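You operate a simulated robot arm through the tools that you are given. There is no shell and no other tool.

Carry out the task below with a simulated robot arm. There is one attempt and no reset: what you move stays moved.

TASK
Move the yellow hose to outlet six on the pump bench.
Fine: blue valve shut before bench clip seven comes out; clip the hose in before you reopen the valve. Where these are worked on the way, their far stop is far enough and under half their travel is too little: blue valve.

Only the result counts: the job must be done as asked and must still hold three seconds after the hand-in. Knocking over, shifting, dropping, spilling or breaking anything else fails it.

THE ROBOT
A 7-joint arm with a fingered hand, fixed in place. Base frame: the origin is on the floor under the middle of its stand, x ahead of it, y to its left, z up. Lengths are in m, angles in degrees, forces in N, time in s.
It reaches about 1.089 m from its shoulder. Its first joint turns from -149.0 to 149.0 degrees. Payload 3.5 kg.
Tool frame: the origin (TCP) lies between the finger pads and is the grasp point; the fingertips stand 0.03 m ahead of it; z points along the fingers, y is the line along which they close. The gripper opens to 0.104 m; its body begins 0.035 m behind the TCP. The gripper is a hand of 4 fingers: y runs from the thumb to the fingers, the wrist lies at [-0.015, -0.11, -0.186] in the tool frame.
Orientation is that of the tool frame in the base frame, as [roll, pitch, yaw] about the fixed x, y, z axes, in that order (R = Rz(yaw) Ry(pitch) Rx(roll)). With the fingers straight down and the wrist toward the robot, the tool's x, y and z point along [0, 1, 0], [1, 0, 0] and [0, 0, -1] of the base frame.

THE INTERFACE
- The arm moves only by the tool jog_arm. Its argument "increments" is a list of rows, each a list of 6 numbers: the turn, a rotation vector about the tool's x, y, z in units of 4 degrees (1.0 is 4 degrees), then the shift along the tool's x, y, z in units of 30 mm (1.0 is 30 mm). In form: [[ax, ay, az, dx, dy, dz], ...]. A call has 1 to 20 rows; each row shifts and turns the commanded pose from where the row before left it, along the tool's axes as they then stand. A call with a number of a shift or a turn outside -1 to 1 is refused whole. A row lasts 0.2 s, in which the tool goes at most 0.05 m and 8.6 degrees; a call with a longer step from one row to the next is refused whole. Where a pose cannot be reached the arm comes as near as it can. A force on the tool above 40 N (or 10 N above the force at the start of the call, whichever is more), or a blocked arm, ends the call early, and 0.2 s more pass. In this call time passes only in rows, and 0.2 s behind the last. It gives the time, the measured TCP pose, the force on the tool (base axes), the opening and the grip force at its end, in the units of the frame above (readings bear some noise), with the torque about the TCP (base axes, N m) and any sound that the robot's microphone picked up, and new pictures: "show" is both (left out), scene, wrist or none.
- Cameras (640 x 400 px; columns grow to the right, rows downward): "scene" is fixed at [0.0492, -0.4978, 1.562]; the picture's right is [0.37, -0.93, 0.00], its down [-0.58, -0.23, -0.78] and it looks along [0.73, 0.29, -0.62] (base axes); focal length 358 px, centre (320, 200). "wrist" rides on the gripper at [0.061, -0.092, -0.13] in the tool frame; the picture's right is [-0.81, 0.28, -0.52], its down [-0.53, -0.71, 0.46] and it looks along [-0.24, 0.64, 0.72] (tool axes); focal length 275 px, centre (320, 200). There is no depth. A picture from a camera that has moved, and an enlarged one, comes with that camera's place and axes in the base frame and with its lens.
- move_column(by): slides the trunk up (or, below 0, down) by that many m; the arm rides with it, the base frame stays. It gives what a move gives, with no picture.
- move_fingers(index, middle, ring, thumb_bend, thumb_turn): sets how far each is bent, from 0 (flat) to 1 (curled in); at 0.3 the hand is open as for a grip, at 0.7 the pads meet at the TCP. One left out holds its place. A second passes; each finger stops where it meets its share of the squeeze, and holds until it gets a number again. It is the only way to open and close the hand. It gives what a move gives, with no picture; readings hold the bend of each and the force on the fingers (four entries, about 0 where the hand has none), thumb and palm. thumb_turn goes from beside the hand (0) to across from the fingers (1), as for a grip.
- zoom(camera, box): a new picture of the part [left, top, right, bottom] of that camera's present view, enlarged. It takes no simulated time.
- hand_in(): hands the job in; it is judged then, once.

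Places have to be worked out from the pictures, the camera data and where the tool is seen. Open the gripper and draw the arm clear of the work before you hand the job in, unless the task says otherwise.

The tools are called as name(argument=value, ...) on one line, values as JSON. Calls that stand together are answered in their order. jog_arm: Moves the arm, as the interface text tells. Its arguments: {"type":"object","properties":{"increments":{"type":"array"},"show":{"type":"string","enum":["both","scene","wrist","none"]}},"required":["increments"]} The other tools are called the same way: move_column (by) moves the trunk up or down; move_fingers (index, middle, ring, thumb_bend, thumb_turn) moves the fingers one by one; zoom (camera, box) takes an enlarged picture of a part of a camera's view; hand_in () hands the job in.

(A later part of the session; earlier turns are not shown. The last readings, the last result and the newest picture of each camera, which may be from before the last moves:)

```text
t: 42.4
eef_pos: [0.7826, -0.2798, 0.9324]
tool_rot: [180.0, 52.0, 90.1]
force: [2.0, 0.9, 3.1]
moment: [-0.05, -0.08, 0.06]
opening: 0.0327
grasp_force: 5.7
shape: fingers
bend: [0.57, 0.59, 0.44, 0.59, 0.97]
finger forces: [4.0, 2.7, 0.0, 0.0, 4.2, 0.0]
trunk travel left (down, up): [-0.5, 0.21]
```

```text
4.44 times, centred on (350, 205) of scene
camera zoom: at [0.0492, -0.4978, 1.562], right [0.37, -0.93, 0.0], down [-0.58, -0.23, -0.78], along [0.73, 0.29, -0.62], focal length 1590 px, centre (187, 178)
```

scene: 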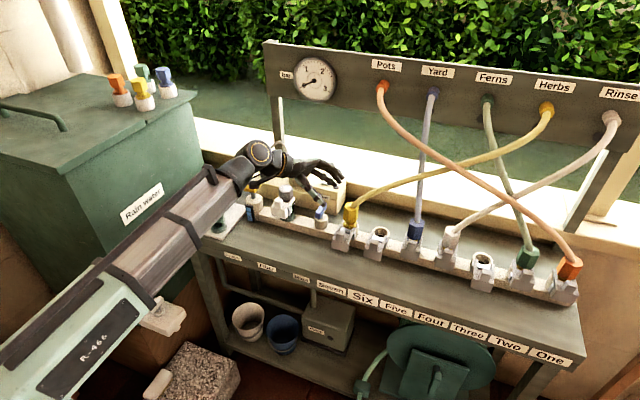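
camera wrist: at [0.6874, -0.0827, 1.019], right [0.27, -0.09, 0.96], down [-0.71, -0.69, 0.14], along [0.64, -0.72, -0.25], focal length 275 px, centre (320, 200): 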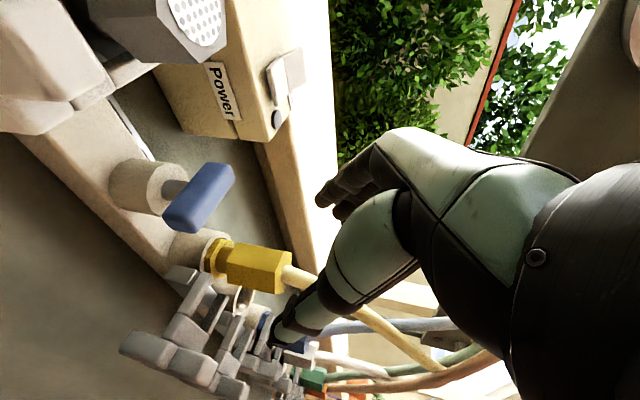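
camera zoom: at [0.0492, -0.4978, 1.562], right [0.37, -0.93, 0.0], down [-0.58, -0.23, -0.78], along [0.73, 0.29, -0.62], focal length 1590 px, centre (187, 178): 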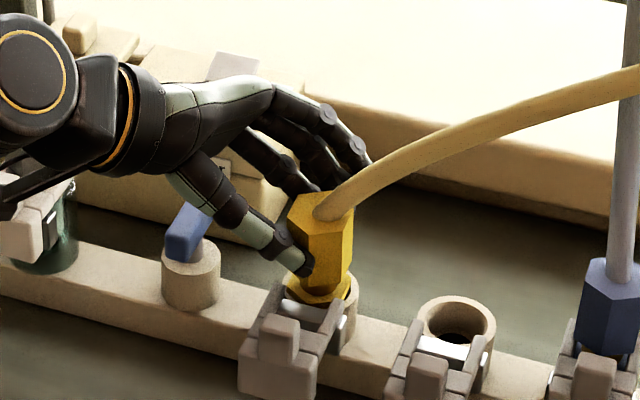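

A balanced three-point grip now (4.0, 2.7, 4.2 N) with little tilt. I tighten it and then lift straight up in small steps.

move_fingers(index=0.7, middle=0.7, thumb_bend=0.72)

zoom(camera="wrist", box=[200, 150, 400, 310])

```text
t: 43.4
eef_pos: [0.7832, -0.2792, 0.9334]
tool_rot: [-179.9, 52.1, 90.1]
force: [4.4, 0.1, 8.3]
moment: [-0.19, -0.09, 0.13]
opening: 0.0313
grasp_force: 13.8
shape: fingers
bend: [0.59, 0.62, 0.44, 0.59, 0.97]
finger forces: [9.0, 7.8, 0.0, 0.0, 11.6, 0.0]
trunk travel left (down, up): [-0.5, 0.21]
```

```text
2.50 times, centred on (300, 230) of wrist
camera zoom: at [0.691, -0.139, 0.9645], right [0.27, -0.09, 0.96], down [-0.71, -0.69, 0.14], along [0.65, -0.72, -0.25], focal length 688 px, centre (370, 125)
```

zoom: 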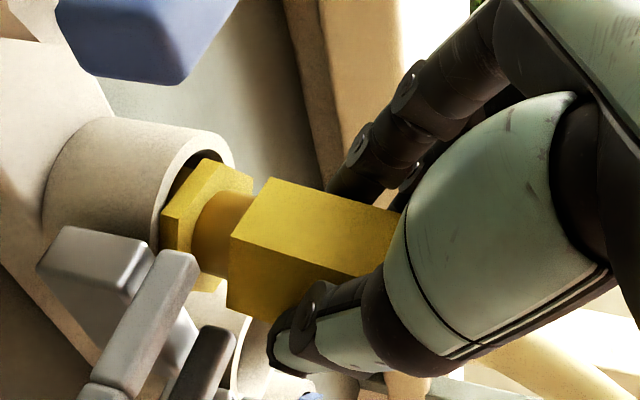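

Grip is firm at 14 N with about a 5° lean of the plug. I lift 20 mm straight up and check.

jog_arm(increments=[[0, 0, 0, -0.26, 0, -0.205], [0, 0, 0, -0.26, 0, -0.205]], show="none")

zoom(camera="wrist", box=[200, 150, 400, 310])

zoom(camera="scene", box=[290, 160, 410, 250])

```text
t: 44.0
eef_pos: [0.783, -0.2788, 0.9518]
tool_rot: [179.9, 52.0, 89.8]
force: [0.2, -0.2, -1.7]
moment: [0.04, 0.0, -0.02]
opening: 0.0313
grasp_force: 12.6
shape: fingers
bend: [0.59, 0.64, 0.44, 0.59, 0.95]
finger forces: [7.3, 5.6, 0.0, 0.0, 13.1, 0.0]
trunk travel left (down, up): [-0.5, 0.21]
```

```text
2.50 times, centred on (300, 230) of wrist
camera zoom: at [0.6919, -0.1387, 0.9843], right [0.28, -0.09, 0.96], down [-0.71, -0.69, 0.14], along [0.64, -0.72, -0.25], focal length 688 px, centre (370, 125)
```

zoom: 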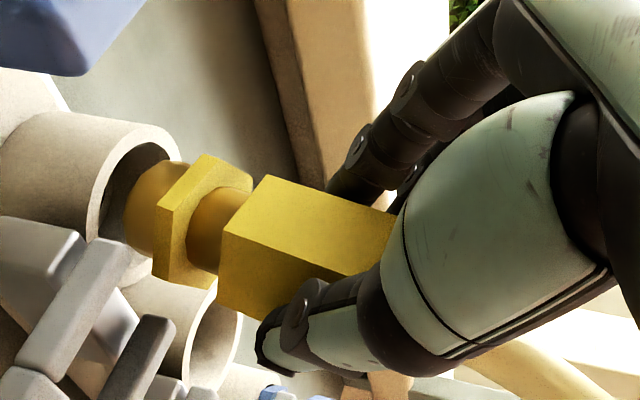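

```text
4.44 times, centred on (350, 205) of scene
camera zoom: at [0.0492, -0.4978, 1.562], right [0.37, -0.93, 0.0], down [-0.58, -0.23, -0.78], along [0.73, 0.29, -0.62], focal length 1590 px, centre (187, 178)
```

zoom: 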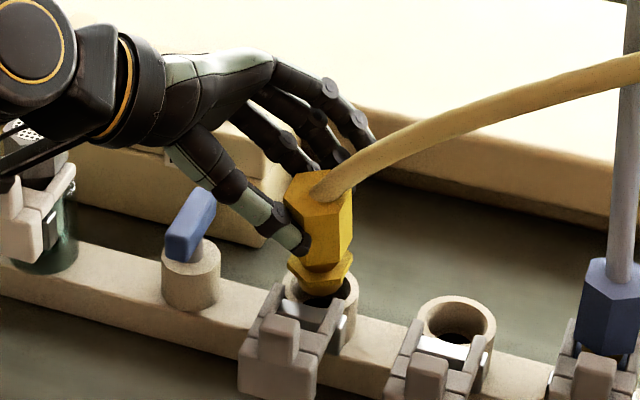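

The plug is rising cleanly and its stem is now visible. I zoom tightly to judge the lean before clearing the socket.

zoom(camera="scene", box=[350, 185, 400, 235])

jog_arm(increments=[[0, 0, 0, -0.26, 0, -0.205], [0, 0, 0, -0.26, 0, -0.205], [0, 0, 0, -0.26, 0, -0.205], [0, 0, 0, -0.26, 0, -0.205]], show="none")

zoom(camera="wrist", box=[160, 150, 400, 310])

zoom(camera="scene", box=[330, 160, 410, 240])

```text
8.00 times, centred on (375, 210) of scene
camera zoom: at [0.0492, -0.4978, 1.562], right [0.37, -0.93, 0.0], down [-0.58, -0.23, -0.78], along [0.73, 0.29, -0.62], focal length 2862 px, centre (-120, 120)
```

zoom: 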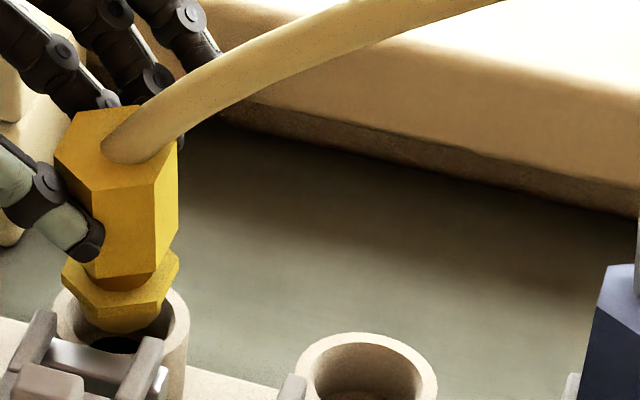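

```text
t: 45.0
eef_pos: [0.7852, -0.2803, 0.9923]
tool_rot: [179.9, 51.9, 90.0]
force: [-0.6, -0.7, -2.1]
moment: [0.03, 0.02, -0.02]
opening: 0.0311
grasp_force: 12.8
shape: fingers
bend: [0.59, 0.64, 0.44, 0.59, 0.95]
finger forces: [7.3, 5.6, 0.1, 0.0, 13.1, 0.0]
trunk travel left (down, up): [-0.5, 0.21]
```

```text
2.50 times, centred on (280, 230) of wrist
camera zoom: at [0.6936, -0.1399, 1.0245], right [0.28, -0.09, 0.96], down [-0.71, -0.69, 0.14], along [0.64, -0.72, -0.25], focal length 688 px, centre (420, 125)
```

zoom: 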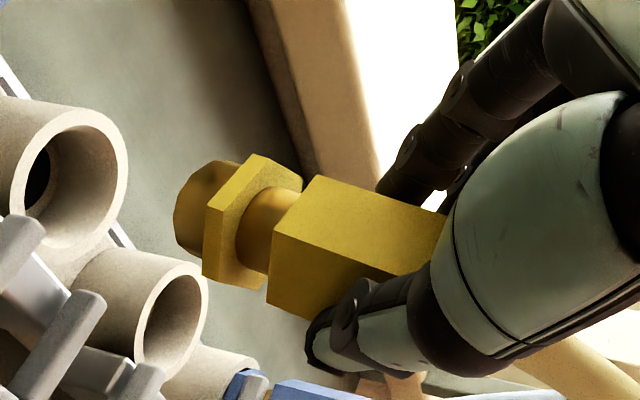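

```text
5.00 times, centred on (370, 200) of scene
camera zoom: at [0.0492, -0.4978, 1.562], right [0.37, -0.93, 0.0], down [-0.58, -0.23, -0.78], along [0.73, 0.29, -0.62], focal length 1789 px, centre (70, 200)
```

zoom: 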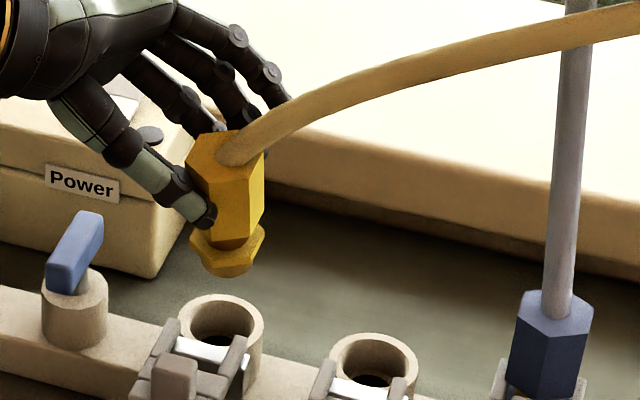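

The plug is fully clear of socket seven, leaning about 7° toward -x. I rotate the hand about the base y axis by ~7.5° in the air to bring the plug upright.

jog_arm(increments=[[0.576, 0, -0.739, 0, 0, 0], [0.576, 0, -0.739, 0, 0, 0]], show="none")

zoom(camera="wrist", box=[160, 150, 400, 310])

zoom(camera="scene", box=[345, 175, 395, 225])

```text
t: 45.6
eef_pos: [0.785, -0.2793, 0.9931]
tool_rot: [-167.9, 51.3, 99.6]
force: [-0.1, -0.1, -1.4]
moment: [0.05, -0.03, -0.01]
opening: 0.0311
grasp_force: 12.8
shape: fingers
bend: [0.59, 0.64, 0.44, 0.59, 0.95]
finger forces: [7.5, 5.6, 0.1, 0.0, 13.1, 0.0]
trunk travel left (down, up): [-0.5, 0.21]
```

```text
2.50 times, centred on (280, 230) of wrist
camera zoom: at [0.6991, -0.1393, 1.0364], right [0.4, -0.09, 0.91], down [-0.69, -0.69, 0.23], along [0.61, -0.72, -0.34], focal length 688 px, centre (420, 125)
```

zoom: 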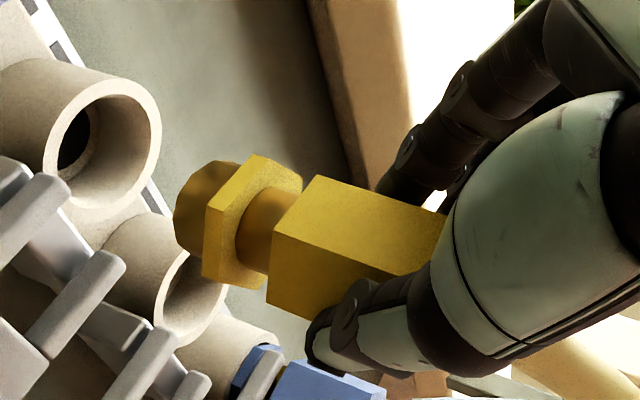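

```text
8.00 times, centred on (370, 200) of scene
camera zoom: at [0.0492, -0.4978, 1.562], right [0.37, -0.93, 0.0], down [-0.58, -0.23, -0.78], along [0.73, 0.29, -0.62], focal length 2862 px, centre (-80, 200)
```

zoom: 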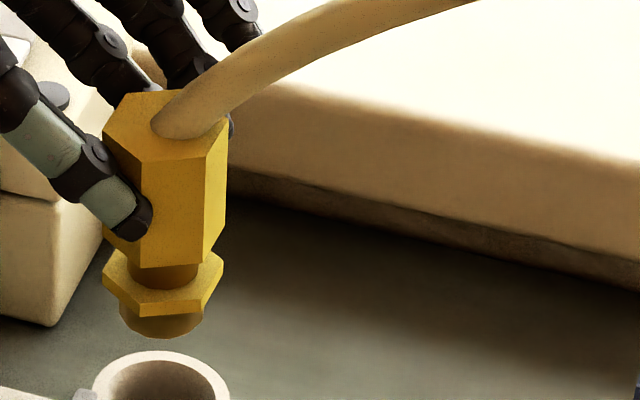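

The plug now looks within ~2° of upright, with its flange at about (0.781, -0.297, 0.930). Socket six should be 9 cm over in -y, so I move the plug across at this height, fine-tuning the lean slightly.

jog_arm(increments=[[0, 0, 0, -0.623, 0.072, 0.782], [0, 0, 0, -0.623, 0.072, 0.782], [0, 0, 0, -0.623, 0.072, 0.782], [-0.03, 0.3, -0.025, 0, 0, 0]], show="both")

zoom(camera="wrist", box=[160, 150, 400, 310])

zoom(camera="scene", box=[365, 190, 425, 260])

```text
t: 46.6
eef_pos: [0.7932, -0.3681, 0.9927]
tool_rot: [-168.2, 50.1, 99.3]
force: [0.2, 0.3, -0.8]
moment: [0.03, 0.01, 0.02]
opening: 0.0313
grasp_force: 12.8
shape: fingers
bend: [0.59, 0.64, 0.44, 0.59, 0.95]
finger forces: [7.4, 5.7, 0.0, 0.1, 13.0, 0.0]
trunk travel left (down, up): [-0.5, 0.21]
camera wrist: at [0.7061, -0.2298, 1.0397], right [0.4, -0.11, 0.91], down [-0.69, -0.69, 0.22], along [0.61, -0.71, -0.35], focal length 275 px, centre (320, 200)
```

scene: 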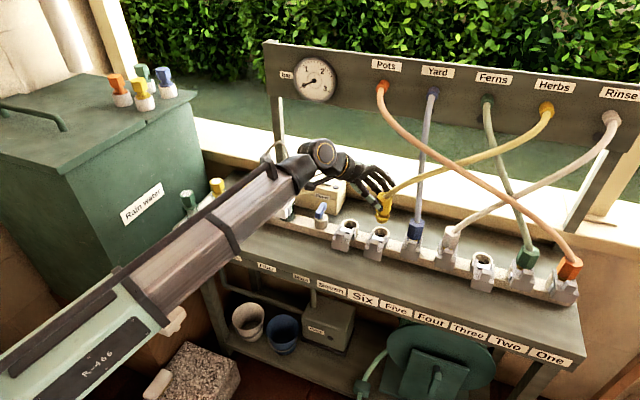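
wrist: 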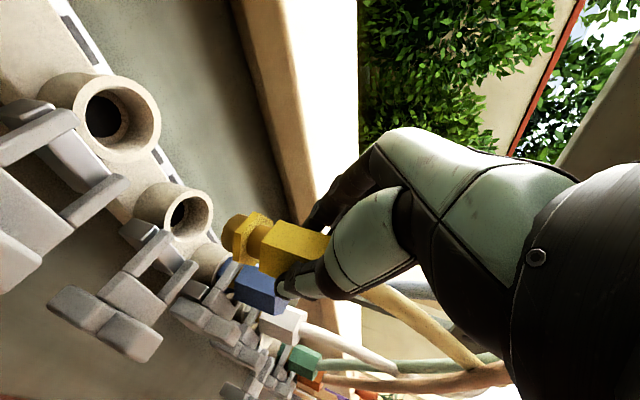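

```text
2.50 times, centred on (280, 230) of wrist
camera zoom: at [0.7061, -0.2298, 1.0397], right [0.4, -0.11, 0.91], down [-0.69, -0.69, 0.22], along [0.61, -0.71, -0.35], focal length 688 px, centre (420, 125)
```

zoom: 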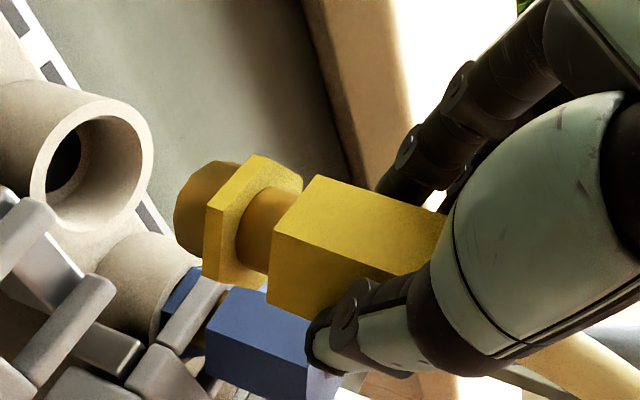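

```text
5.71 times, centred on (395, 225) of scene
camera zoom: at [0.0492, -0.4978, 1.562], right [0.37, -0.93, 0.0], down [-0.58, -0.23, -0.78], along [0.73, 0.29, -0.62], focal length 2044 px, centre (-109, 57)
```

zoom: 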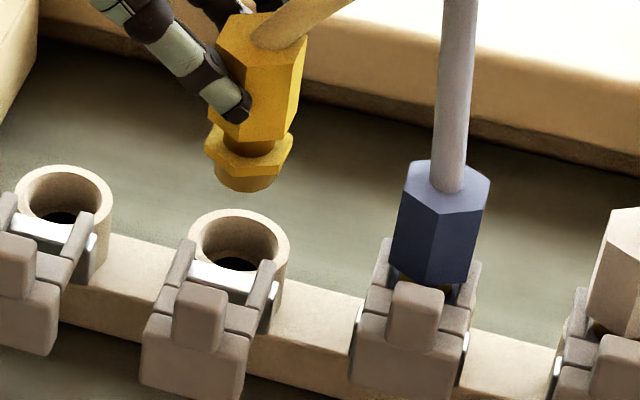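

The plug hangs over socket six; comparing flange and rim in both views, it seems within about 5 mm, possibly slightly short in x. I lower 3 cm (still above the rim) with a 3 mm +x correction and re-check.

jog_arm(increments=[[0, 0, 0, 0.379, 0.115, 0.309], [0, 0, 0, 0.379, 0.115, 0.309]], show="none")

zoom(camera="wrist", box=[200, 160, 320, 260])

zoom(camera="scene", box=[365, 195, 415, 255])

```text
t: 47.2
eef_pos: [0.7967, -0.3689, 0.9605]
tool_rot: [-168.2, 50.3, 99.3]
force: [-0.3, 0.5, -1.1]
moment: [0.02, 0.01, -0.01]
opening: 0.0314
grasp_force: 13.3
shape: fingers
bend: [0.59, 0.64, 0.44, 0.59, 0.95]
finger forces: [7.3, 5.6, 0.0, 0.0, 13.1, 0.1]
trunk travel left (down, up): [-0.5, 0.21]
```

```text
4.00 times, centred on (260, 210) of wrist
camera zoom: at [0.7103, -0.2303, 1.0076], right [0.4, -0.11, 0.91], down [-0.69, -0.69, 0.22], along [0.61, -0.71, -0.35], focal length 1101 px, centre (560, 160)
```

zoom: 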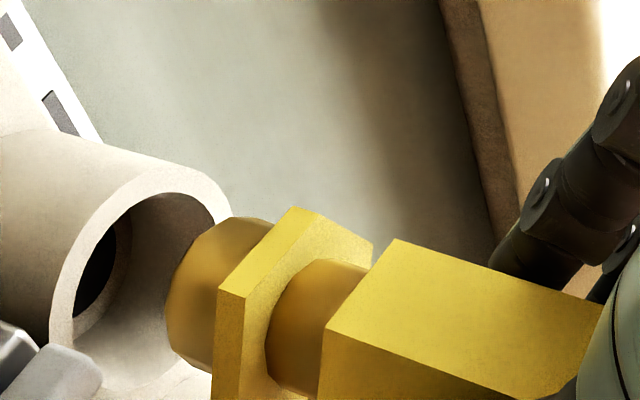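

```text
6.67 times, centred on (390, 225) of scene
camera zoom: at [0.0492, -0.4978, 1.562], right [0.37, -0.93, 0.0], down [-0.58, -0.23, -0.78], along [0.73, 0.29, -0.62], focal length 2385 px, centre (-147, 33)
```

zoom: 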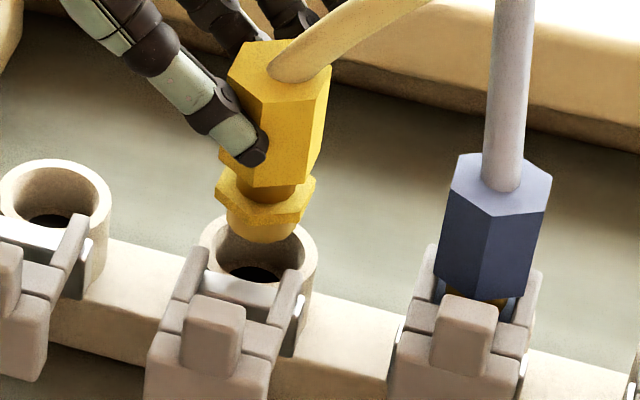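

In both views the stem is now nearly centred over socket six (within ~1.5 mm). I nudge +1.5 mm in x and lower gently in small steps, watching the force.

jog_arm(increments=[[0, 0, 0, 0.2, 0.084, 0.163], [0, 0, 0, 0.128, 0.022, 0.104]], show="none")

zoom(camera="wrist", box=[190, 170, 310, 270])

zoom(camera="scene", box=[365, 200, 415, 250])

```text
t: 47.8
eef_pos: [0.7985, -0.3689, 0.9488]
tool_rot: [-168.3, 50.1, 99.2]
force: [0.4, 0.2, -1.0]
moment: [0.01, 0.0, 0.02]
opening: 0.0314
grasp_force: 12.7
shape: fingers
bend: [0.59, 0.64, 0.44, 0.59, 0.95]
finger forces: [7.3, 5.7, 0.1, 0.0, 13.0, 0.1]
trunk travel left (down, up): [-0.5, 0.21]
```

```text
4.00 times, centred on (250, 220) of wrist
camera zoom: at [0.7107, -0.2305, 0.9951], right [0.4, -0.11, 0.91], down [-0.69, -0.69, 0.22], along [0.61, -0.71, -0.35], focal length 1101 px, centre (600, 120)
```

zoom: 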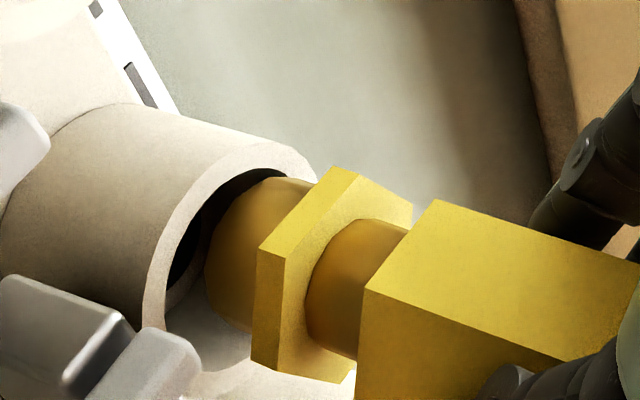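

```text
8.00 times, centred on (390, 225) of scene
camera zoom: at [0.0492, -0.4978, 1.562], right [0.37, -0.93, 0.0], down [-0.58, -0.23, -0.78], along [0.73, 0.29, -0.62], focal length 2862 px, centre (-240, 0)
```

zoom: 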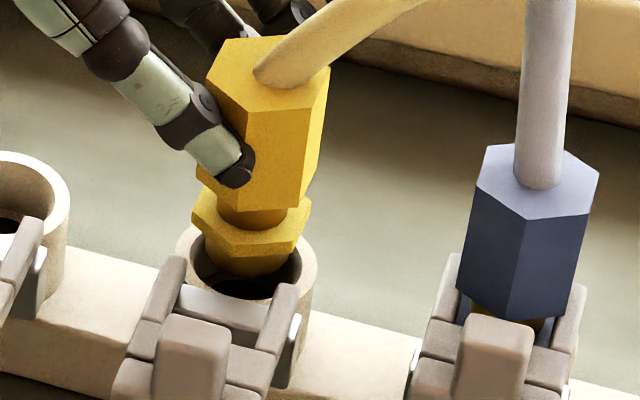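

The stem appears to be entering the socket mouth with no contact force yet. I continue lowering in small steps.

jog_arm(increments=[[0, 0, 0, 0.1, 0.017, 0.083], [0, 0, 0, 0.1, 0.017, 0.083]], show="none")

zoom(camera="wrist", box=[190, 170, 310, 270])

zoom(camera="scene", box=[365, 200, 415, 250])

```text
t: 48.4
eef_pos: [0.7955, -0.3707, 0.9408]
tool_rot: [-168.2, 50.2, 99.3]
force: [-0.7, 0.0, -1.1]
moment: [-0.01, 0.04, -0.02]
opening: 0.0313
grasp_force: 12.5
shape: fingers
bend: [0.59, 0.64, 0.44, 0.59, 0.95]
finger forces: [7.0, 5.4, 0.0, 0.0, 13.1, 0.0]
trunk travel left (down, up): [-0.5, 0.21]
```

```text
4.00 times, centred on (250, 220) of wrist
camera zoom: at [0.7101, -0.2311, 0.9884], right [0.4, -0.11, 0.91], down [-0.69, -0.69, 0.22], along [0.61, -0.71, -0.35], focal length 1101 px, centre (600, 120)
```

zoom: 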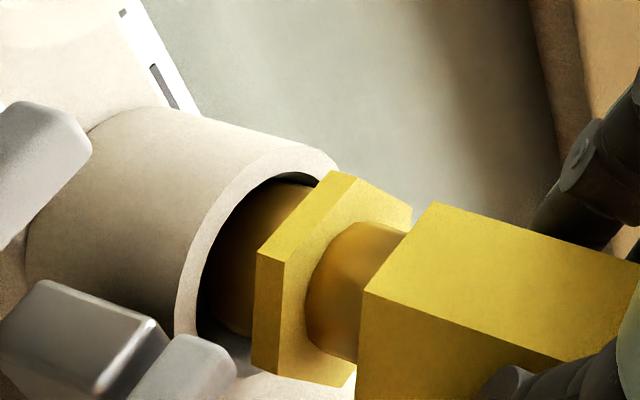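

```text
8.00 times, centred on (390, 225) of scene
camera zoom: at [0.0492, -0.4978, 1.562], right [0.37, -0.93, 0.0], down [-0.58, -0.23, -0.78], along [0.73, 0.29, -0.62], focal length 2862 px, centre (-240, 0)
```

zoom: 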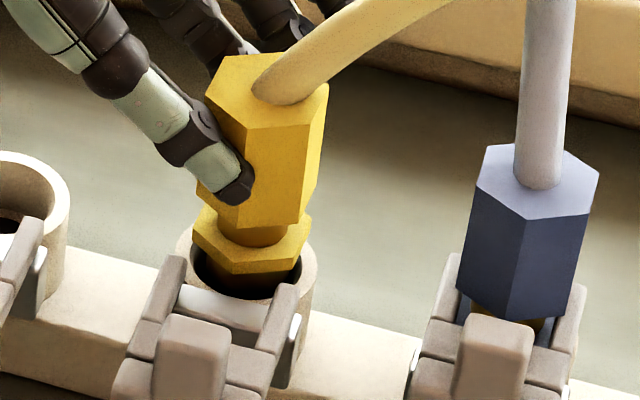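

The stem is sliding into socket six with no resistance. I lower the remaining ~7 mm in small steps.

jog_arm(increments=[[0, 0, 0, 0.08, 0.014, 0.065], [0, 0, 0, 0.08, 0.014, 0.065]], show="none")

zoom(camera="wrist", box=[190, 170, 310, 270])

zoom(camera="scene", box=[365, 200, 415, 250])

```text
t: 49.0
eef_pos: [0.7976, -0.3704, 0.9341]
tool_rot: [-168.3, 50.1, 99.2]
force: [-0.8, 0.0, -1.8]
moment: [0.02, 0.02, -0.01]
opening: 0.0315
grasp_force: 12.7
shape: fingers
bend: [0.6, 0.64, 0.44, 0.59, 0.95]
finger forces: [6.9, 5.5, 0.0, 0.0, 13.1, 0.0]
trunk travel left (down, up): [-0.5, 0.21]
```

```text
4.00 times, centred on (250, 220) of wrist
camera zoom: at [0.7105, -0.231, 0.9813], right [0.4, -0.11, 0.91], down [-0.69, -0.69, 0.22], along [0.61, -0.71, -0.35], focal length 1101 px, centre (600, 120)
```

zoom: 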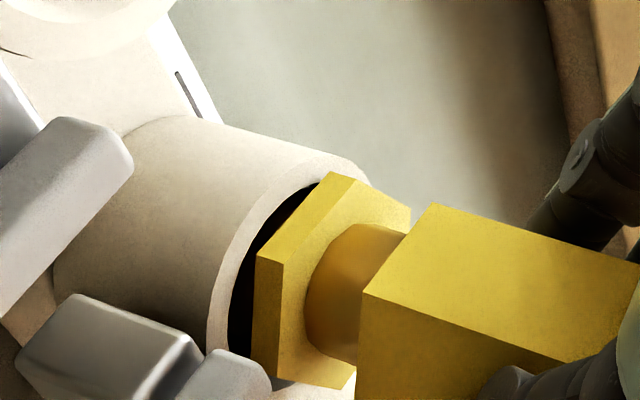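

```text
8.00 times, centred on (390, 225) of scene
camera zoom: at [0.0492, -0.4978, 1.562], right [0.37, -0.93, 0.0], down [-0.58, -0.23, -0.78], along [0.73, 0.29, -0.62], focal length 2862 px, centre (-240, 0)
```

zoom: 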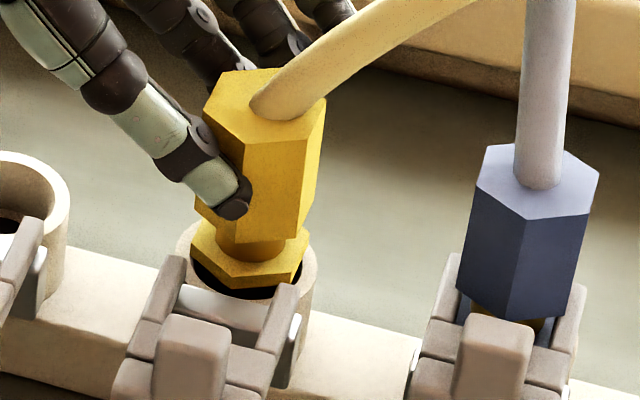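

The flange still stands several mm above the rim compared with how it sat in socket seven, and there's no resistance yet. I keep lowering in ~2.5 mm steps until I feel it seat.

jog_arm(increments=[[0, 0, 0, 0.064, 0.011, 0.052], [0, 0, 0, 0.064, 0.011, 0.052]], show="none")

zoom(camera="wrist", box=[190, 170, 310, 270])

zoom(camera="scene", box=[365, 200, 415, 250])

```text
t: 49.6
eef_pos: [0.7962, -0.3709, 0.9304]
tool_rot: [-168.3, 50.3, 99.3]
force: [1.3, -0.5, 5.3]
moment: [-0.1, 0.03, 0.04]
opening: 0.0313
grasp_force: 13.9
shape: fingers
bend: [0.6, 0.64, 0.44, 0.59, 0.96]
finger forces: [7.4, 7.1, 0.0, 0.0, 13.3, 0.0]
trunk travel left (down, up): [-0.5, 0.21]
```

```text
4.00 times, centred on (250, 220) of wrist
camera zoom: at [0.7101, -0.2304, 0.9774], right [0.4, -0.11, 0.91], down [-0.69, -0.69, 0.22], along [0.61, -0.71, -0.35], focal length 1101 px, centre (600, 120)
```

zoom: 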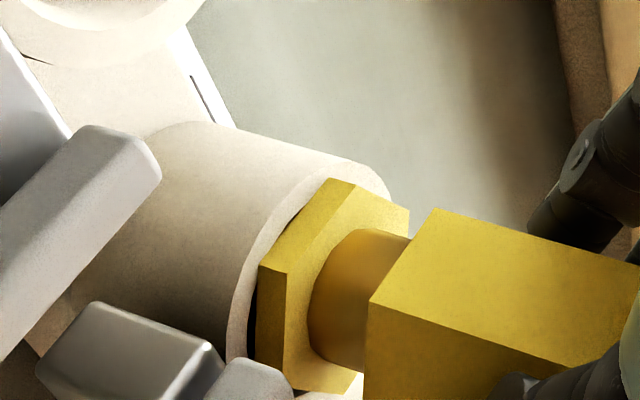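

```text
8.00 times, centred on (390, 225) of scene
camera zoom: at [0.0492, -0.4978, 1.562], right [0.37, -0.93, 0.0], down [-0.58, -0.23, -0.78], along [0.73, 0.29, -0.62], focal length 2862 px, centre (-240, 0)
```

zoom: 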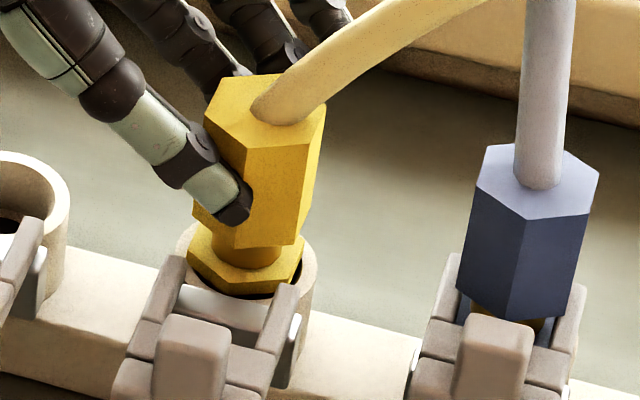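

Contact force of 5 N: the flange seems to touch the rim on its (+x,+y) side. I look at the whole rim more closely before nudging.

zoom(camera="wrist", box=[200, 190, 320, 290])

zoom(camera="scene", box=[370, 215, 410, 245])

```text
4.00 times, centred on (260, 240) of wrist
camera zoom: at [0.7101, -0.2304, 0.9774], right [0.4, -0.11, 0.91], down [-0.69, -0.69, 0.22], along [0.61, -0.71, -0.35], focal length 1101 px, centre (560, 40)
```

zoom: 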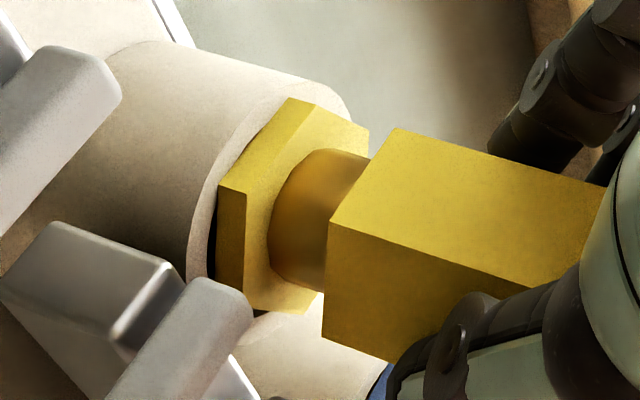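

```text
13.33 times, centred on (390, 230) of scene
camera zoom: at [0.0492, -0.4978, 1.562], right [0.37, -0.93, 0.0], down [-0.58, -0.23, -0.78], along [0.73, 0.29, -0.62], focal length 4770 px, centre (-613, -200)
```

zoom: 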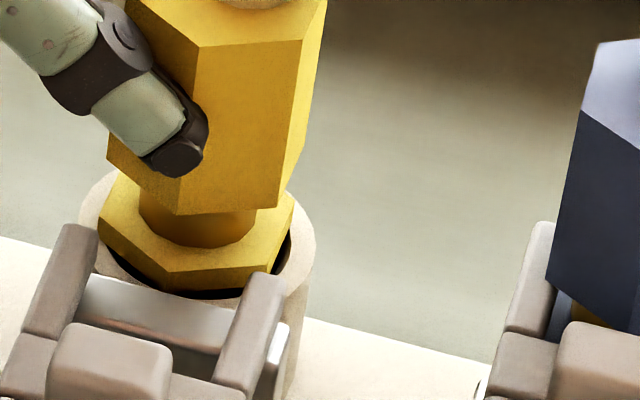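

Comparing with the seated blue plug next to it, the yellow hex is within 1–2 mm of the fully seated height. I ease the grip so the plug can settle upright in the socket, then inspect.

move_fingers(index=0.52, middle=0.52, thumb_bend=0.52)

zoom(camera="wrist", box=[200, 190, 320, 290])

zoom(camera="scene", box=[365, 200, 415, 250])

```text
t: 50.6
eef_pos: [0.7968, -0.3691, 0.9295]
tool_rot: [-168.3, 50.2, 99.2]
force: [0.1, 0.1, 0.2]
moment: [0.01, 0.0, 0.01]
opening: 0.0465
grasp_force: 0.0
shape: fingers
bend: [0.52, 0.52, 0.44, 0.52, 0.97]
finger forces: [0.0, 0.1, 0.0, 0.0, 0.0, 0.0]
trunk travel left (down, up): [-0.5, 0.21]
```

```text
4.00 times, centred on (260, 240) of wrist
camera zoom: at [0.7101, -0.2305, 0.9769], right [0.4, -0.11, 0.91], down [-0.69, -0.69, 0.22], along [0.61, -0.71, -0.35], focal length 1101 px, centre (560, 40)
```

zoom: 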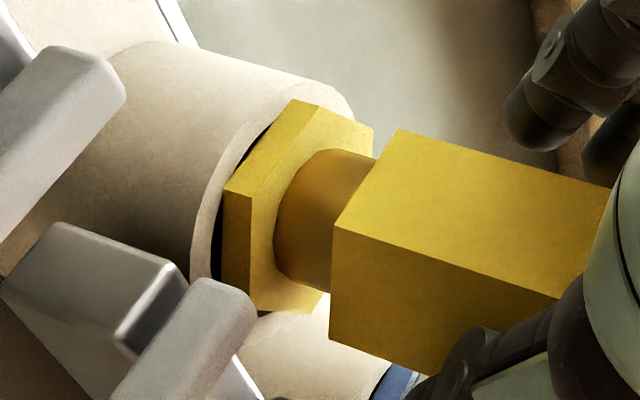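

```text
8.00 times, centred on (390, 225) of scene
camera zoom: at [0.0492, -0.4978, 1.562], right [0.37, -0.93, 0.0], down [-0.58, -0.23, -0.78], along [0.73, 0.29, -0.62], focal length 2862 px, centre (-240, 0)
```

zoom: 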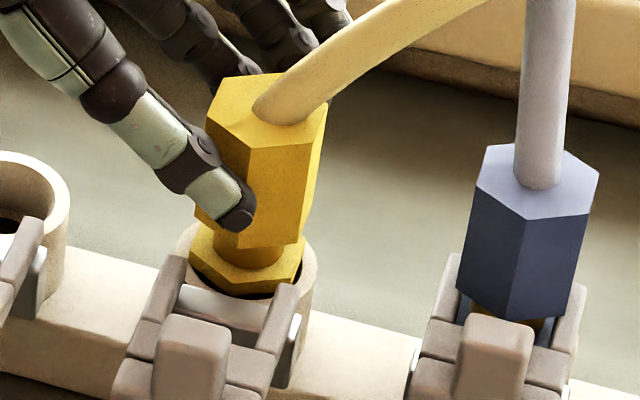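

The plug sits upright; its hex top is at z≈0.943, matching both its original height in socket seven and the seated blue plug, so it's seated. I open wider and back the hand out along its approach direction.

move_fingers(index=0.4, middle=0.4, ring=0.4, thumb_bend=0.4)

jog_arm(increments=[[0, 0, 0, 0, 0, -0.5], [0, 0, 0, 0, 0, -0.8], [0, 0, 0, 0, 0, -1], [0, 0, 0, 0, 0, -1], [0, 0, 0, 0, 0, -1]])

zoom(camera="wrist", box=[120, 130, 320, 290])

zoom(camera="scene", box=[360, 190, 430, 260])

```text
t: 51.6
eef_pos: [0.7961, -0.3698, 0.9293]
tool_rot: [-168.5, 50.1, 99.1]
force: [0.5, -0.1, -0.9]
moment: [-0.01, 0.03, 0.01]
opening: 0.0774
grasp_force: 0.1
shape: fingers
bend: [0.4, 0.4, 0.4, 0.4, 0.97]
finger forces: [0.0, 0.0, 0.1, 0.0, 0.0, 0.0]
trunk travel left (down, up): [-0.5, 0.21]
```

```text
t: 52.8
eef_pos: [0.8049, -0.2697, 1.0111]
tool_rot: [-168.2, 50.2, 99.3]
force: [0.0, -0.1, 0.1]
moment: [0.01, 0.02, -0.01]
opening: 0.0777
grasp_force: 0.1
shape: fingers
bend: [0.4, 0.4, 0.4, 0.4, 0.97]
finger forces: [0.0, 0.1, 0.0, 0.0, 0.1, 0.0]
trunk travel left (down, up): [-0.5, 0.21]
camera wrist: at [0.7189, -0.1321, 1.0581], right [0.4, -0.11, 0.91], down [-0.69, -0.69, 0.22], along [0.61, -0.71, -0.35], focal length 275 px, centre (320, 200)
```

scene: 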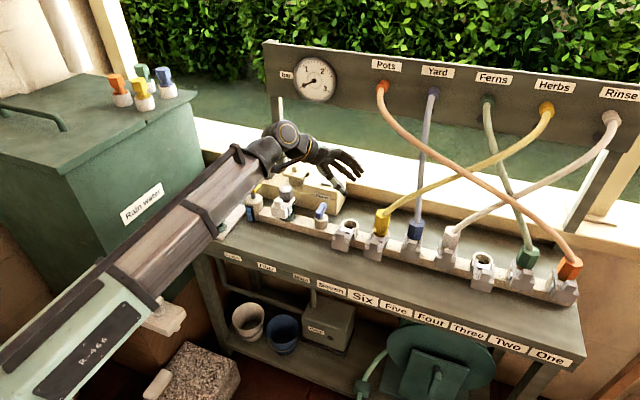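
wrist: 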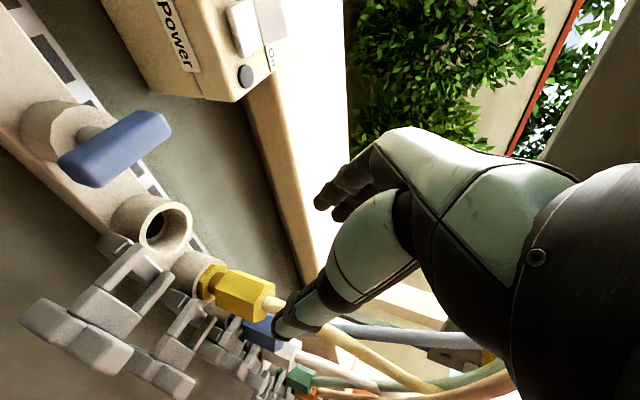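

```text
2.50 times, centred on (220, 210) of wrist
camera zoom: at [0.7189, -0.1321, 1.0581], right [0.4, -0.11, 0.91], down [-0.69, -0.69, 0.22], along [0.61, -0.71, -0.35], focal length 688 px, centre (570, 175)
```

zoom: 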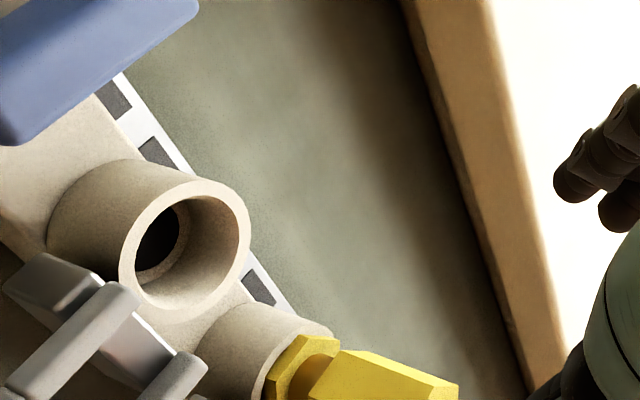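

```text
5.71 times, centred on (395, 225) of scene
camera zoom: at [0.0492, -0.4978, 1.562], right [0.37, -0.93, 0.0], down [-0.58, -0.23, -0.78], along [0.73, 0.29, -0.62], focal length 2044 px, centre (-109, 57)
```

zoom: 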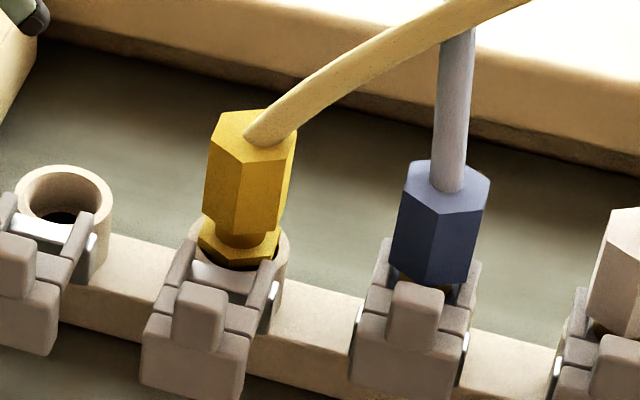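

The yellow plug stands properly in socket six with the hand clear. Next is clip six: I retreat up and back, and undo the tilt so I can push its tab in from the front.

jog_arm(increments=[[0, 0, 0, -0.22, -0.95, -0.33], [0, 0, 0, -0.22, -0.95, -0.33], [0, 0, 0, -0.22, -0.95, -0.33], [0, 0, 0, -0.22, -0.95, -0.33], [0, 0, 0, -0.22, -0.95, -0.33], [0, 0, 0, -0.22, -0.95, -0.33], [0.03, -0.3, 0.025, 0, 0, 0], [-0.576, 0, 0.739, 0, 0, 0], [-0.576, 0, 0.739, 0, 0, 0], [0, 1, 0, 0, 0, 0], [0, 1, 0, 0, 0, 0], [0, 1, 0, 0, 0, 0], [0, 1, 0, 0, 0, 0], [0, 1, 0, 0, 0, 0], [0, 1, 0, 0, 0, 0], [0, 1, 0, 0, 0, 0], [0, 1, 0, 0, 0, 0], [0, 1, 0, 0, 0, 0], [0, 1, 0, 0, 0, 0], [0, 1, 0, 0, 0, 0]], show="scene")

jog_arm(increments=[[0, 1, 0, 0, 0, 0], [0, 1, 0, 0, 0, 0], [0, 0, 1, 0, 0, 0], [0, 0, 1, 0, 0, 0], [0, 0, 1, 0, 0, 0], [0, 0, 1, 0, 0, 0], [0, 0, 1, 0, 0, 0], [0, 0, 1, 0, 0, 0], [0, 0, 1, 0, 0, 0], [0, 0, 1, 0, 0, 0], [0, 0, 1, 0, 0, 0], [0, 0, 1, 0, 0, 0], [0, 0, 1, 0, 0, 0], [0, 0, 1, 0, 0, 0], [0, 0, 1, 0, 0, 0], [0, 0, 1, 0, 0, 0], [0, 0, 1, 0, 0, 0], [0, 0, 1, 0, 0, 0], [0, 0, 1, 0, 0, 0], [0, 0, 1, 0, 0, 0]], show="both")

```text
t: 57.0
eef_pos: [0.6451, -0.2499, 1.1011]
tool_rot: [-179.9, 7.8, 90.0]
force: [-1.0, -0.5, 0.6]
moment: [0.01, 0.04, 0.03]
opening: 0.0775
grasp_force: 0.0
shape: fingers
bend: [0.4, 0.4, 0.4, 0.4, 0.97]
finger forces: [0.0, 0.0, 0.0, 0.0, 0.1, 0.1]
trunk travel left (down, up): [-0.5, 0.21]
```

scene: 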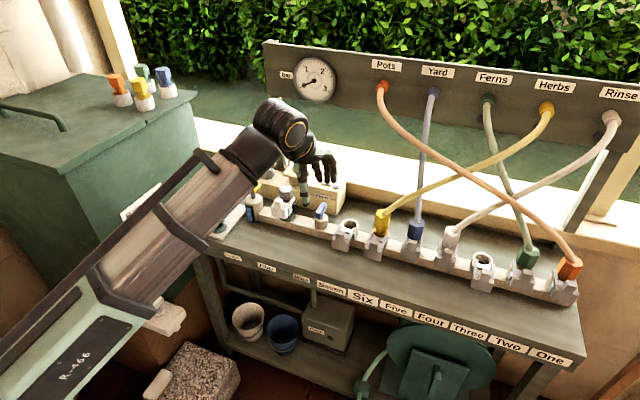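

```text
t: 61.2
eef_pos: [0.6456, -0.2477, 1.1007]
tool_rot: [179.9, 0.1, 17.9]
force: [-0.3, 1.4, 0.1]
moment: [-0.01, -0.01, -0.04]
opening: 0.0774
grasp_force: 0.1
shape: fingers
bend: [0.4, 0.4, 0.4, 0.4, 0.97]
finger forces: [0.1, 0.0, 0.0, 0.0, 0.0, 0.1]
trunk travel left (down, up): [-0.5, 0.21]
camera wrist: at [0.6754, -0.1433, 1.2311], right [-0.69, -0.51, 0.52], down [-0.73, 0.51, -0.46], along [-0.03, -0.69, -0.72], focal length 275 px, centre (320, 200)
```

scene: 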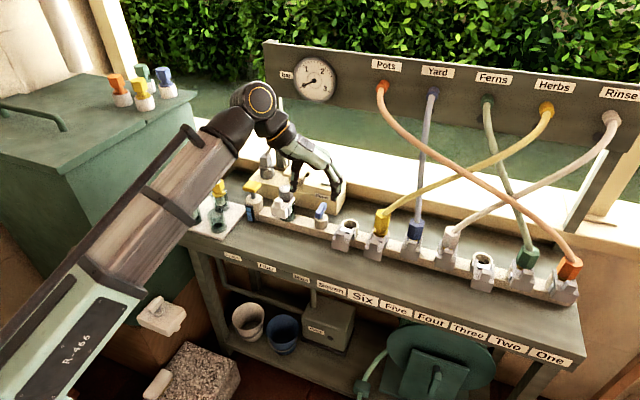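
wrist: 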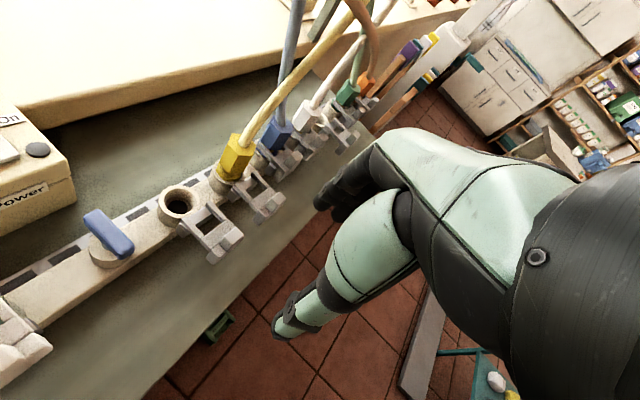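

The hand is nearly back to the top-down, yaw-0 pose. I finish the rotation, close the fingers into a probe, and move in front of clip six's tab (in front of x≈0.697, y≈-0.388).

move_fingers(index=0.68, middle=0.68, ring=0.68, thumb_bend=0.68)

jog_arm(increments=[[0, 0, 1, 0, 0, 0], [0, 0, 1, 0, 0, 0], [0, 0, 1, 0, 0, 0], [0, 0, 1, 0, 0, 0], [0, 0, 0.5, 0, 0, 0], [0, 0, 0, 0.05, 0.93, 0.5], [0, 0, 0, 0.05, 0.93, 0.5], [0, 0, 0, 0.05, 0.93, 0.5], [0, 0, 0, 0.05, 0.93, 0.5], [0, 0, 0, 0.05, 0.93, 0.5]], show="both")

zoom(camera="wrist", box=[120, 120, 360, 360])

zoom(camera="scene", box=[300, 130, 440, 270])

```text
t: 62.2
eef_pos: [0.6447, -0.2485, 1.1008]
tool_rot: [-180.0, 0.0, 17.9]
force: [0.4, 0.7, 0.5]
moment: [0.03, 0.04, 0.03]
opening: 0.0066
grasp_force: 0.1
shape: fingers
bend: [0.68, 0.68, 0.68, 0.68, 0.97]
finger forces: [0.0, 0.1, 0.0, 0.1, 0.0, 0.0]
trunk travel left (down, up): [-0.5, 0.21]
```

```text
t: 64.4
eef_pos: [0.6554, -0.3881, 1.026]
tool_rot: [179.9, 0.0, 0.0]
force: [-0.3, -0.9, 0.6]
moment: [-0.02, 0.0, -0.02]
opening: 0.0062
grasp_force: 0.0
shape: fingers
bend: [0.68, 0.68, 0.68, 0.68, 0.97]
finger forces: [0.0, 0.1, 0.0, 0.1, 0.0, 0.0]
trunk travel left (down, up): [-0.5, 0.21]
camera wrist: at [0.7162, -0.2967, 1.1568], right [-0.81, -0.28, 0.52], down [-0.53, 0.71, -0.46], along [-0.24, -0.64, -0.72], focal length 275 px, centre (320, 200)
```

scene: 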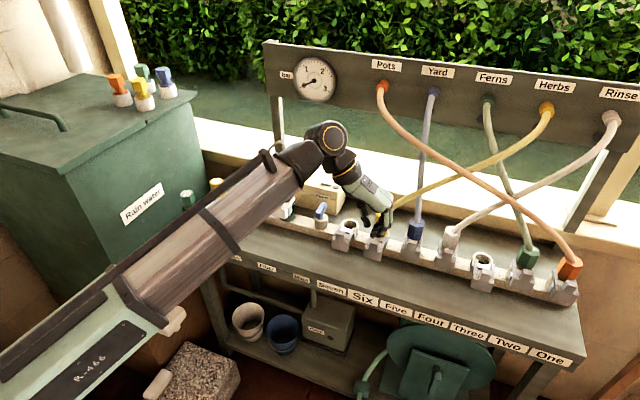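
wrist: 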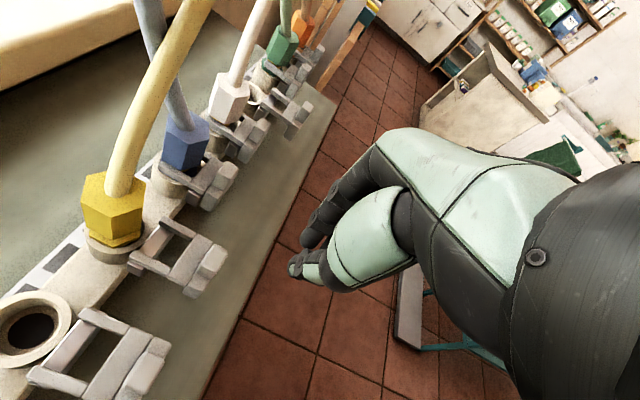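

```text
1.67 times, centred on (240, 240) of wrist
camera zoom: at [0.7162, -0.2967, 1.1568], right [-0.81, -0.28, 0.52], down [-0.53, 0.71, -0.46], along [-0.24, -0.64, -0.72], focal length 459 px, centre (453, 133)
```

zoom: 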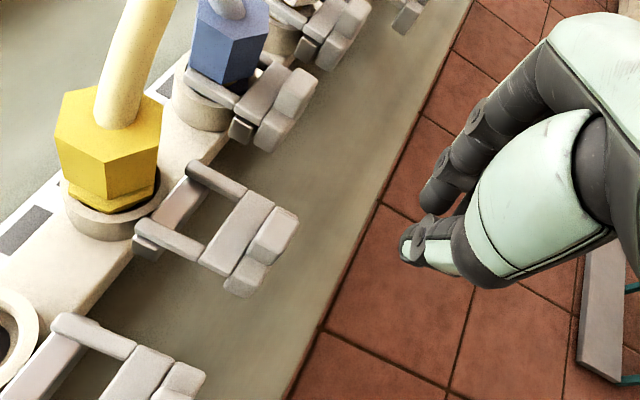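

```text
2.86 times, centred on (370, 200) of scene
camera zoom: at [0.0492, -0.4978, 1.562], right [0.37, -0.93, 0.0], down [-0.58, -0.23, -0.78], along [0.73, 0.29, -0.62], focal length 1022 px, centre (177, 200)
```

zoom: 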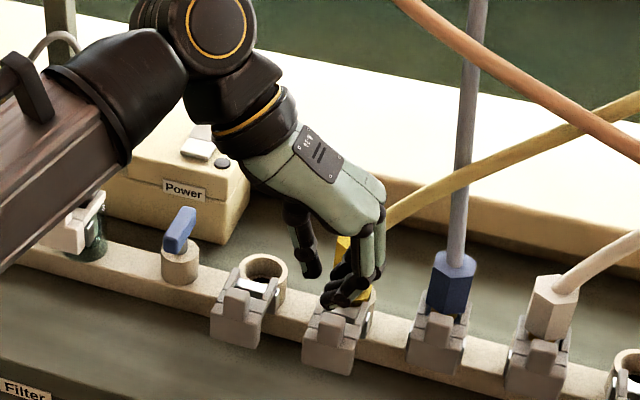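

The closed fingers are in front of clip six's tab (tab at ≈(0.708, -0.390)). I lower to fingertip height z≈0.89, still a few cm in front of the tab.

jog_arm(increments=[[0, 0, 0, -0.1, 0.12, 0.9], [0, 0, 0, 0, 0, 0.9], [0, 0, 0, 0, 0, 0.9], [0, 0, 0, 0, 0, 0.9]], show="none")

zoom(camera="wrist", box=[120, 120, 360, 360])

zoom(camera="scene", box=[320, 170, 440, 290])

```text
t: 65.4
eef_pos: [0.6483, -0.3937, 0.9176]
tool_rot: [-179.9, 0.0, 0.0]
force: [-0.2, -1.6, -0.7]
moment: [-0.03, -0.04, 0.01]
opening: 0.0062
grasp_force: 0.2
shape: fingers
bend: [0.68, 0.68, 0.68, 0.68, 0.97]
finger forces: [0.1, 0.0, 0.1, 0.1, 0.0, 0.0]
trunk travel left (down, up): [-0.5, 0.21]
```

```text
1.67 times, centred on (240, 240) of wrist
camera zoom: at [0.7096, -0.3023, 1.0478], right [-0.81, -0.28, 0.52], down [-0.53, 0.71, -0.46], along [-0.24, -0.64, -0.72], focal length 459 px, centre (453, 133)
```

zoom: 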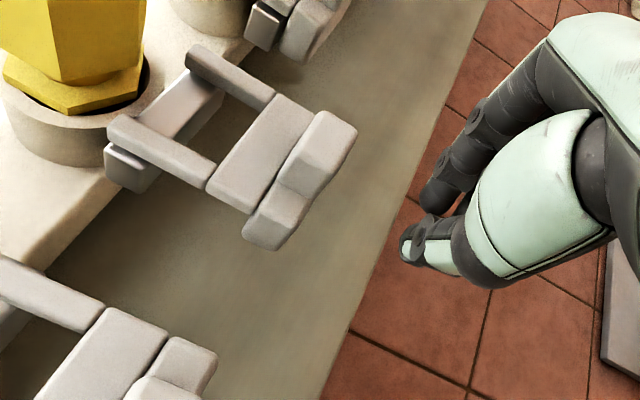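

```text
3.33 times, centred on (380, 230) of scene
camera zoom: at [0.0492, -0.4978, 1.562], right [0.37, -0.93, 0.0], down [-0.58, -0.23, -0.78], along [0.73, 0.29, -0.62], focal length 1192 px, centre (120, 100)
```

zoom: 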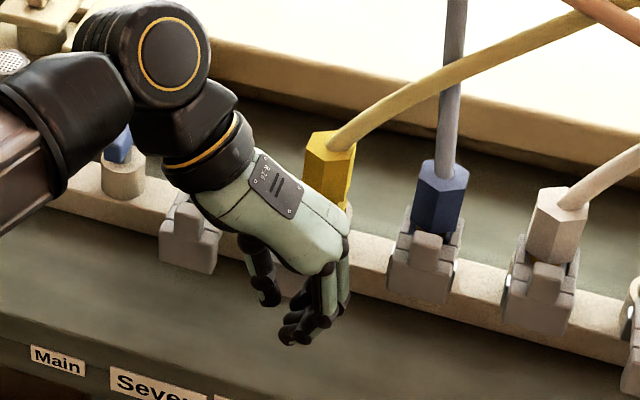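

The fingertips are lined up with the tab front. I lower 1 cm more and advance in +x until contact, then keep pushing in small steps.

jog_arm(increments=[[0, 0, 0, 0.2, 0, 0.33], [0, 0, 0, 0.4, -0.05, 0], [0, 0, 0, 0.3, 0, 0], [0, 0, 0, 0.3, 0, 0]], show="none")

zoom(camera="wrist", box=[140, 120, 340, 320])

zoom(camera="scene", box=[330, 180, 430, 280])

```text
t: 66.4
eef_pos: [0.6843, -0.3901, 0.9082]
tool_rot: [-180.0, 0.0, 0.0]
force: [0.4, 0.8, 0.0]
moment: [0.02, 0.03, -0.01]
opening: 0.0064
grasp_force: 0.3
shape: fingers
bend: [0.68, 0.68, 0.68, 0.68, 0.98]
finger forces: [0.1, 0.0, 0.1, 0.0, 0.2, 0.0]
trunk travel left (down, up): [-0.5, 0.21]
```

```text
2.00 times, centred on (240, 220) of wrist
camera zoom: at [0.7466, -0.2997, 1.0386], right [-0.81, -0.27, 0.52], down [-0.53, 0.71, -0.46], along [-0.24, -0.64, -0.72], focal length 551 px, centre (480, 160)
```

zoom: 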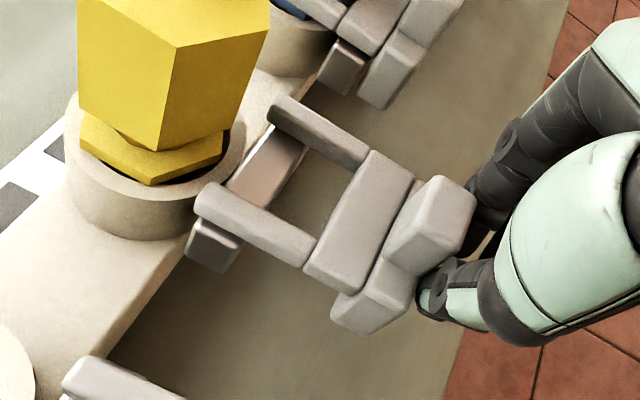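

```text
4.00 times, centred on (380, 230) of scene
camera zoom: at [0.0492, -0.4978, 1.562], right [0.37, -0.93, 0.0], down [-0.58, -0.23, -0.78], along [0.73, 0.29, -0.62], focal length 1431 px, centre (80, 80)
```

zoom: 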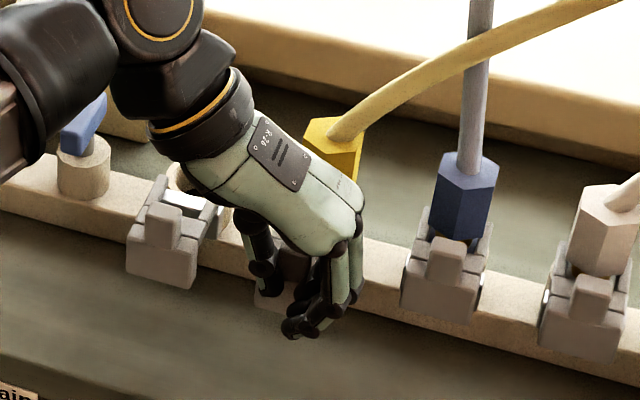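

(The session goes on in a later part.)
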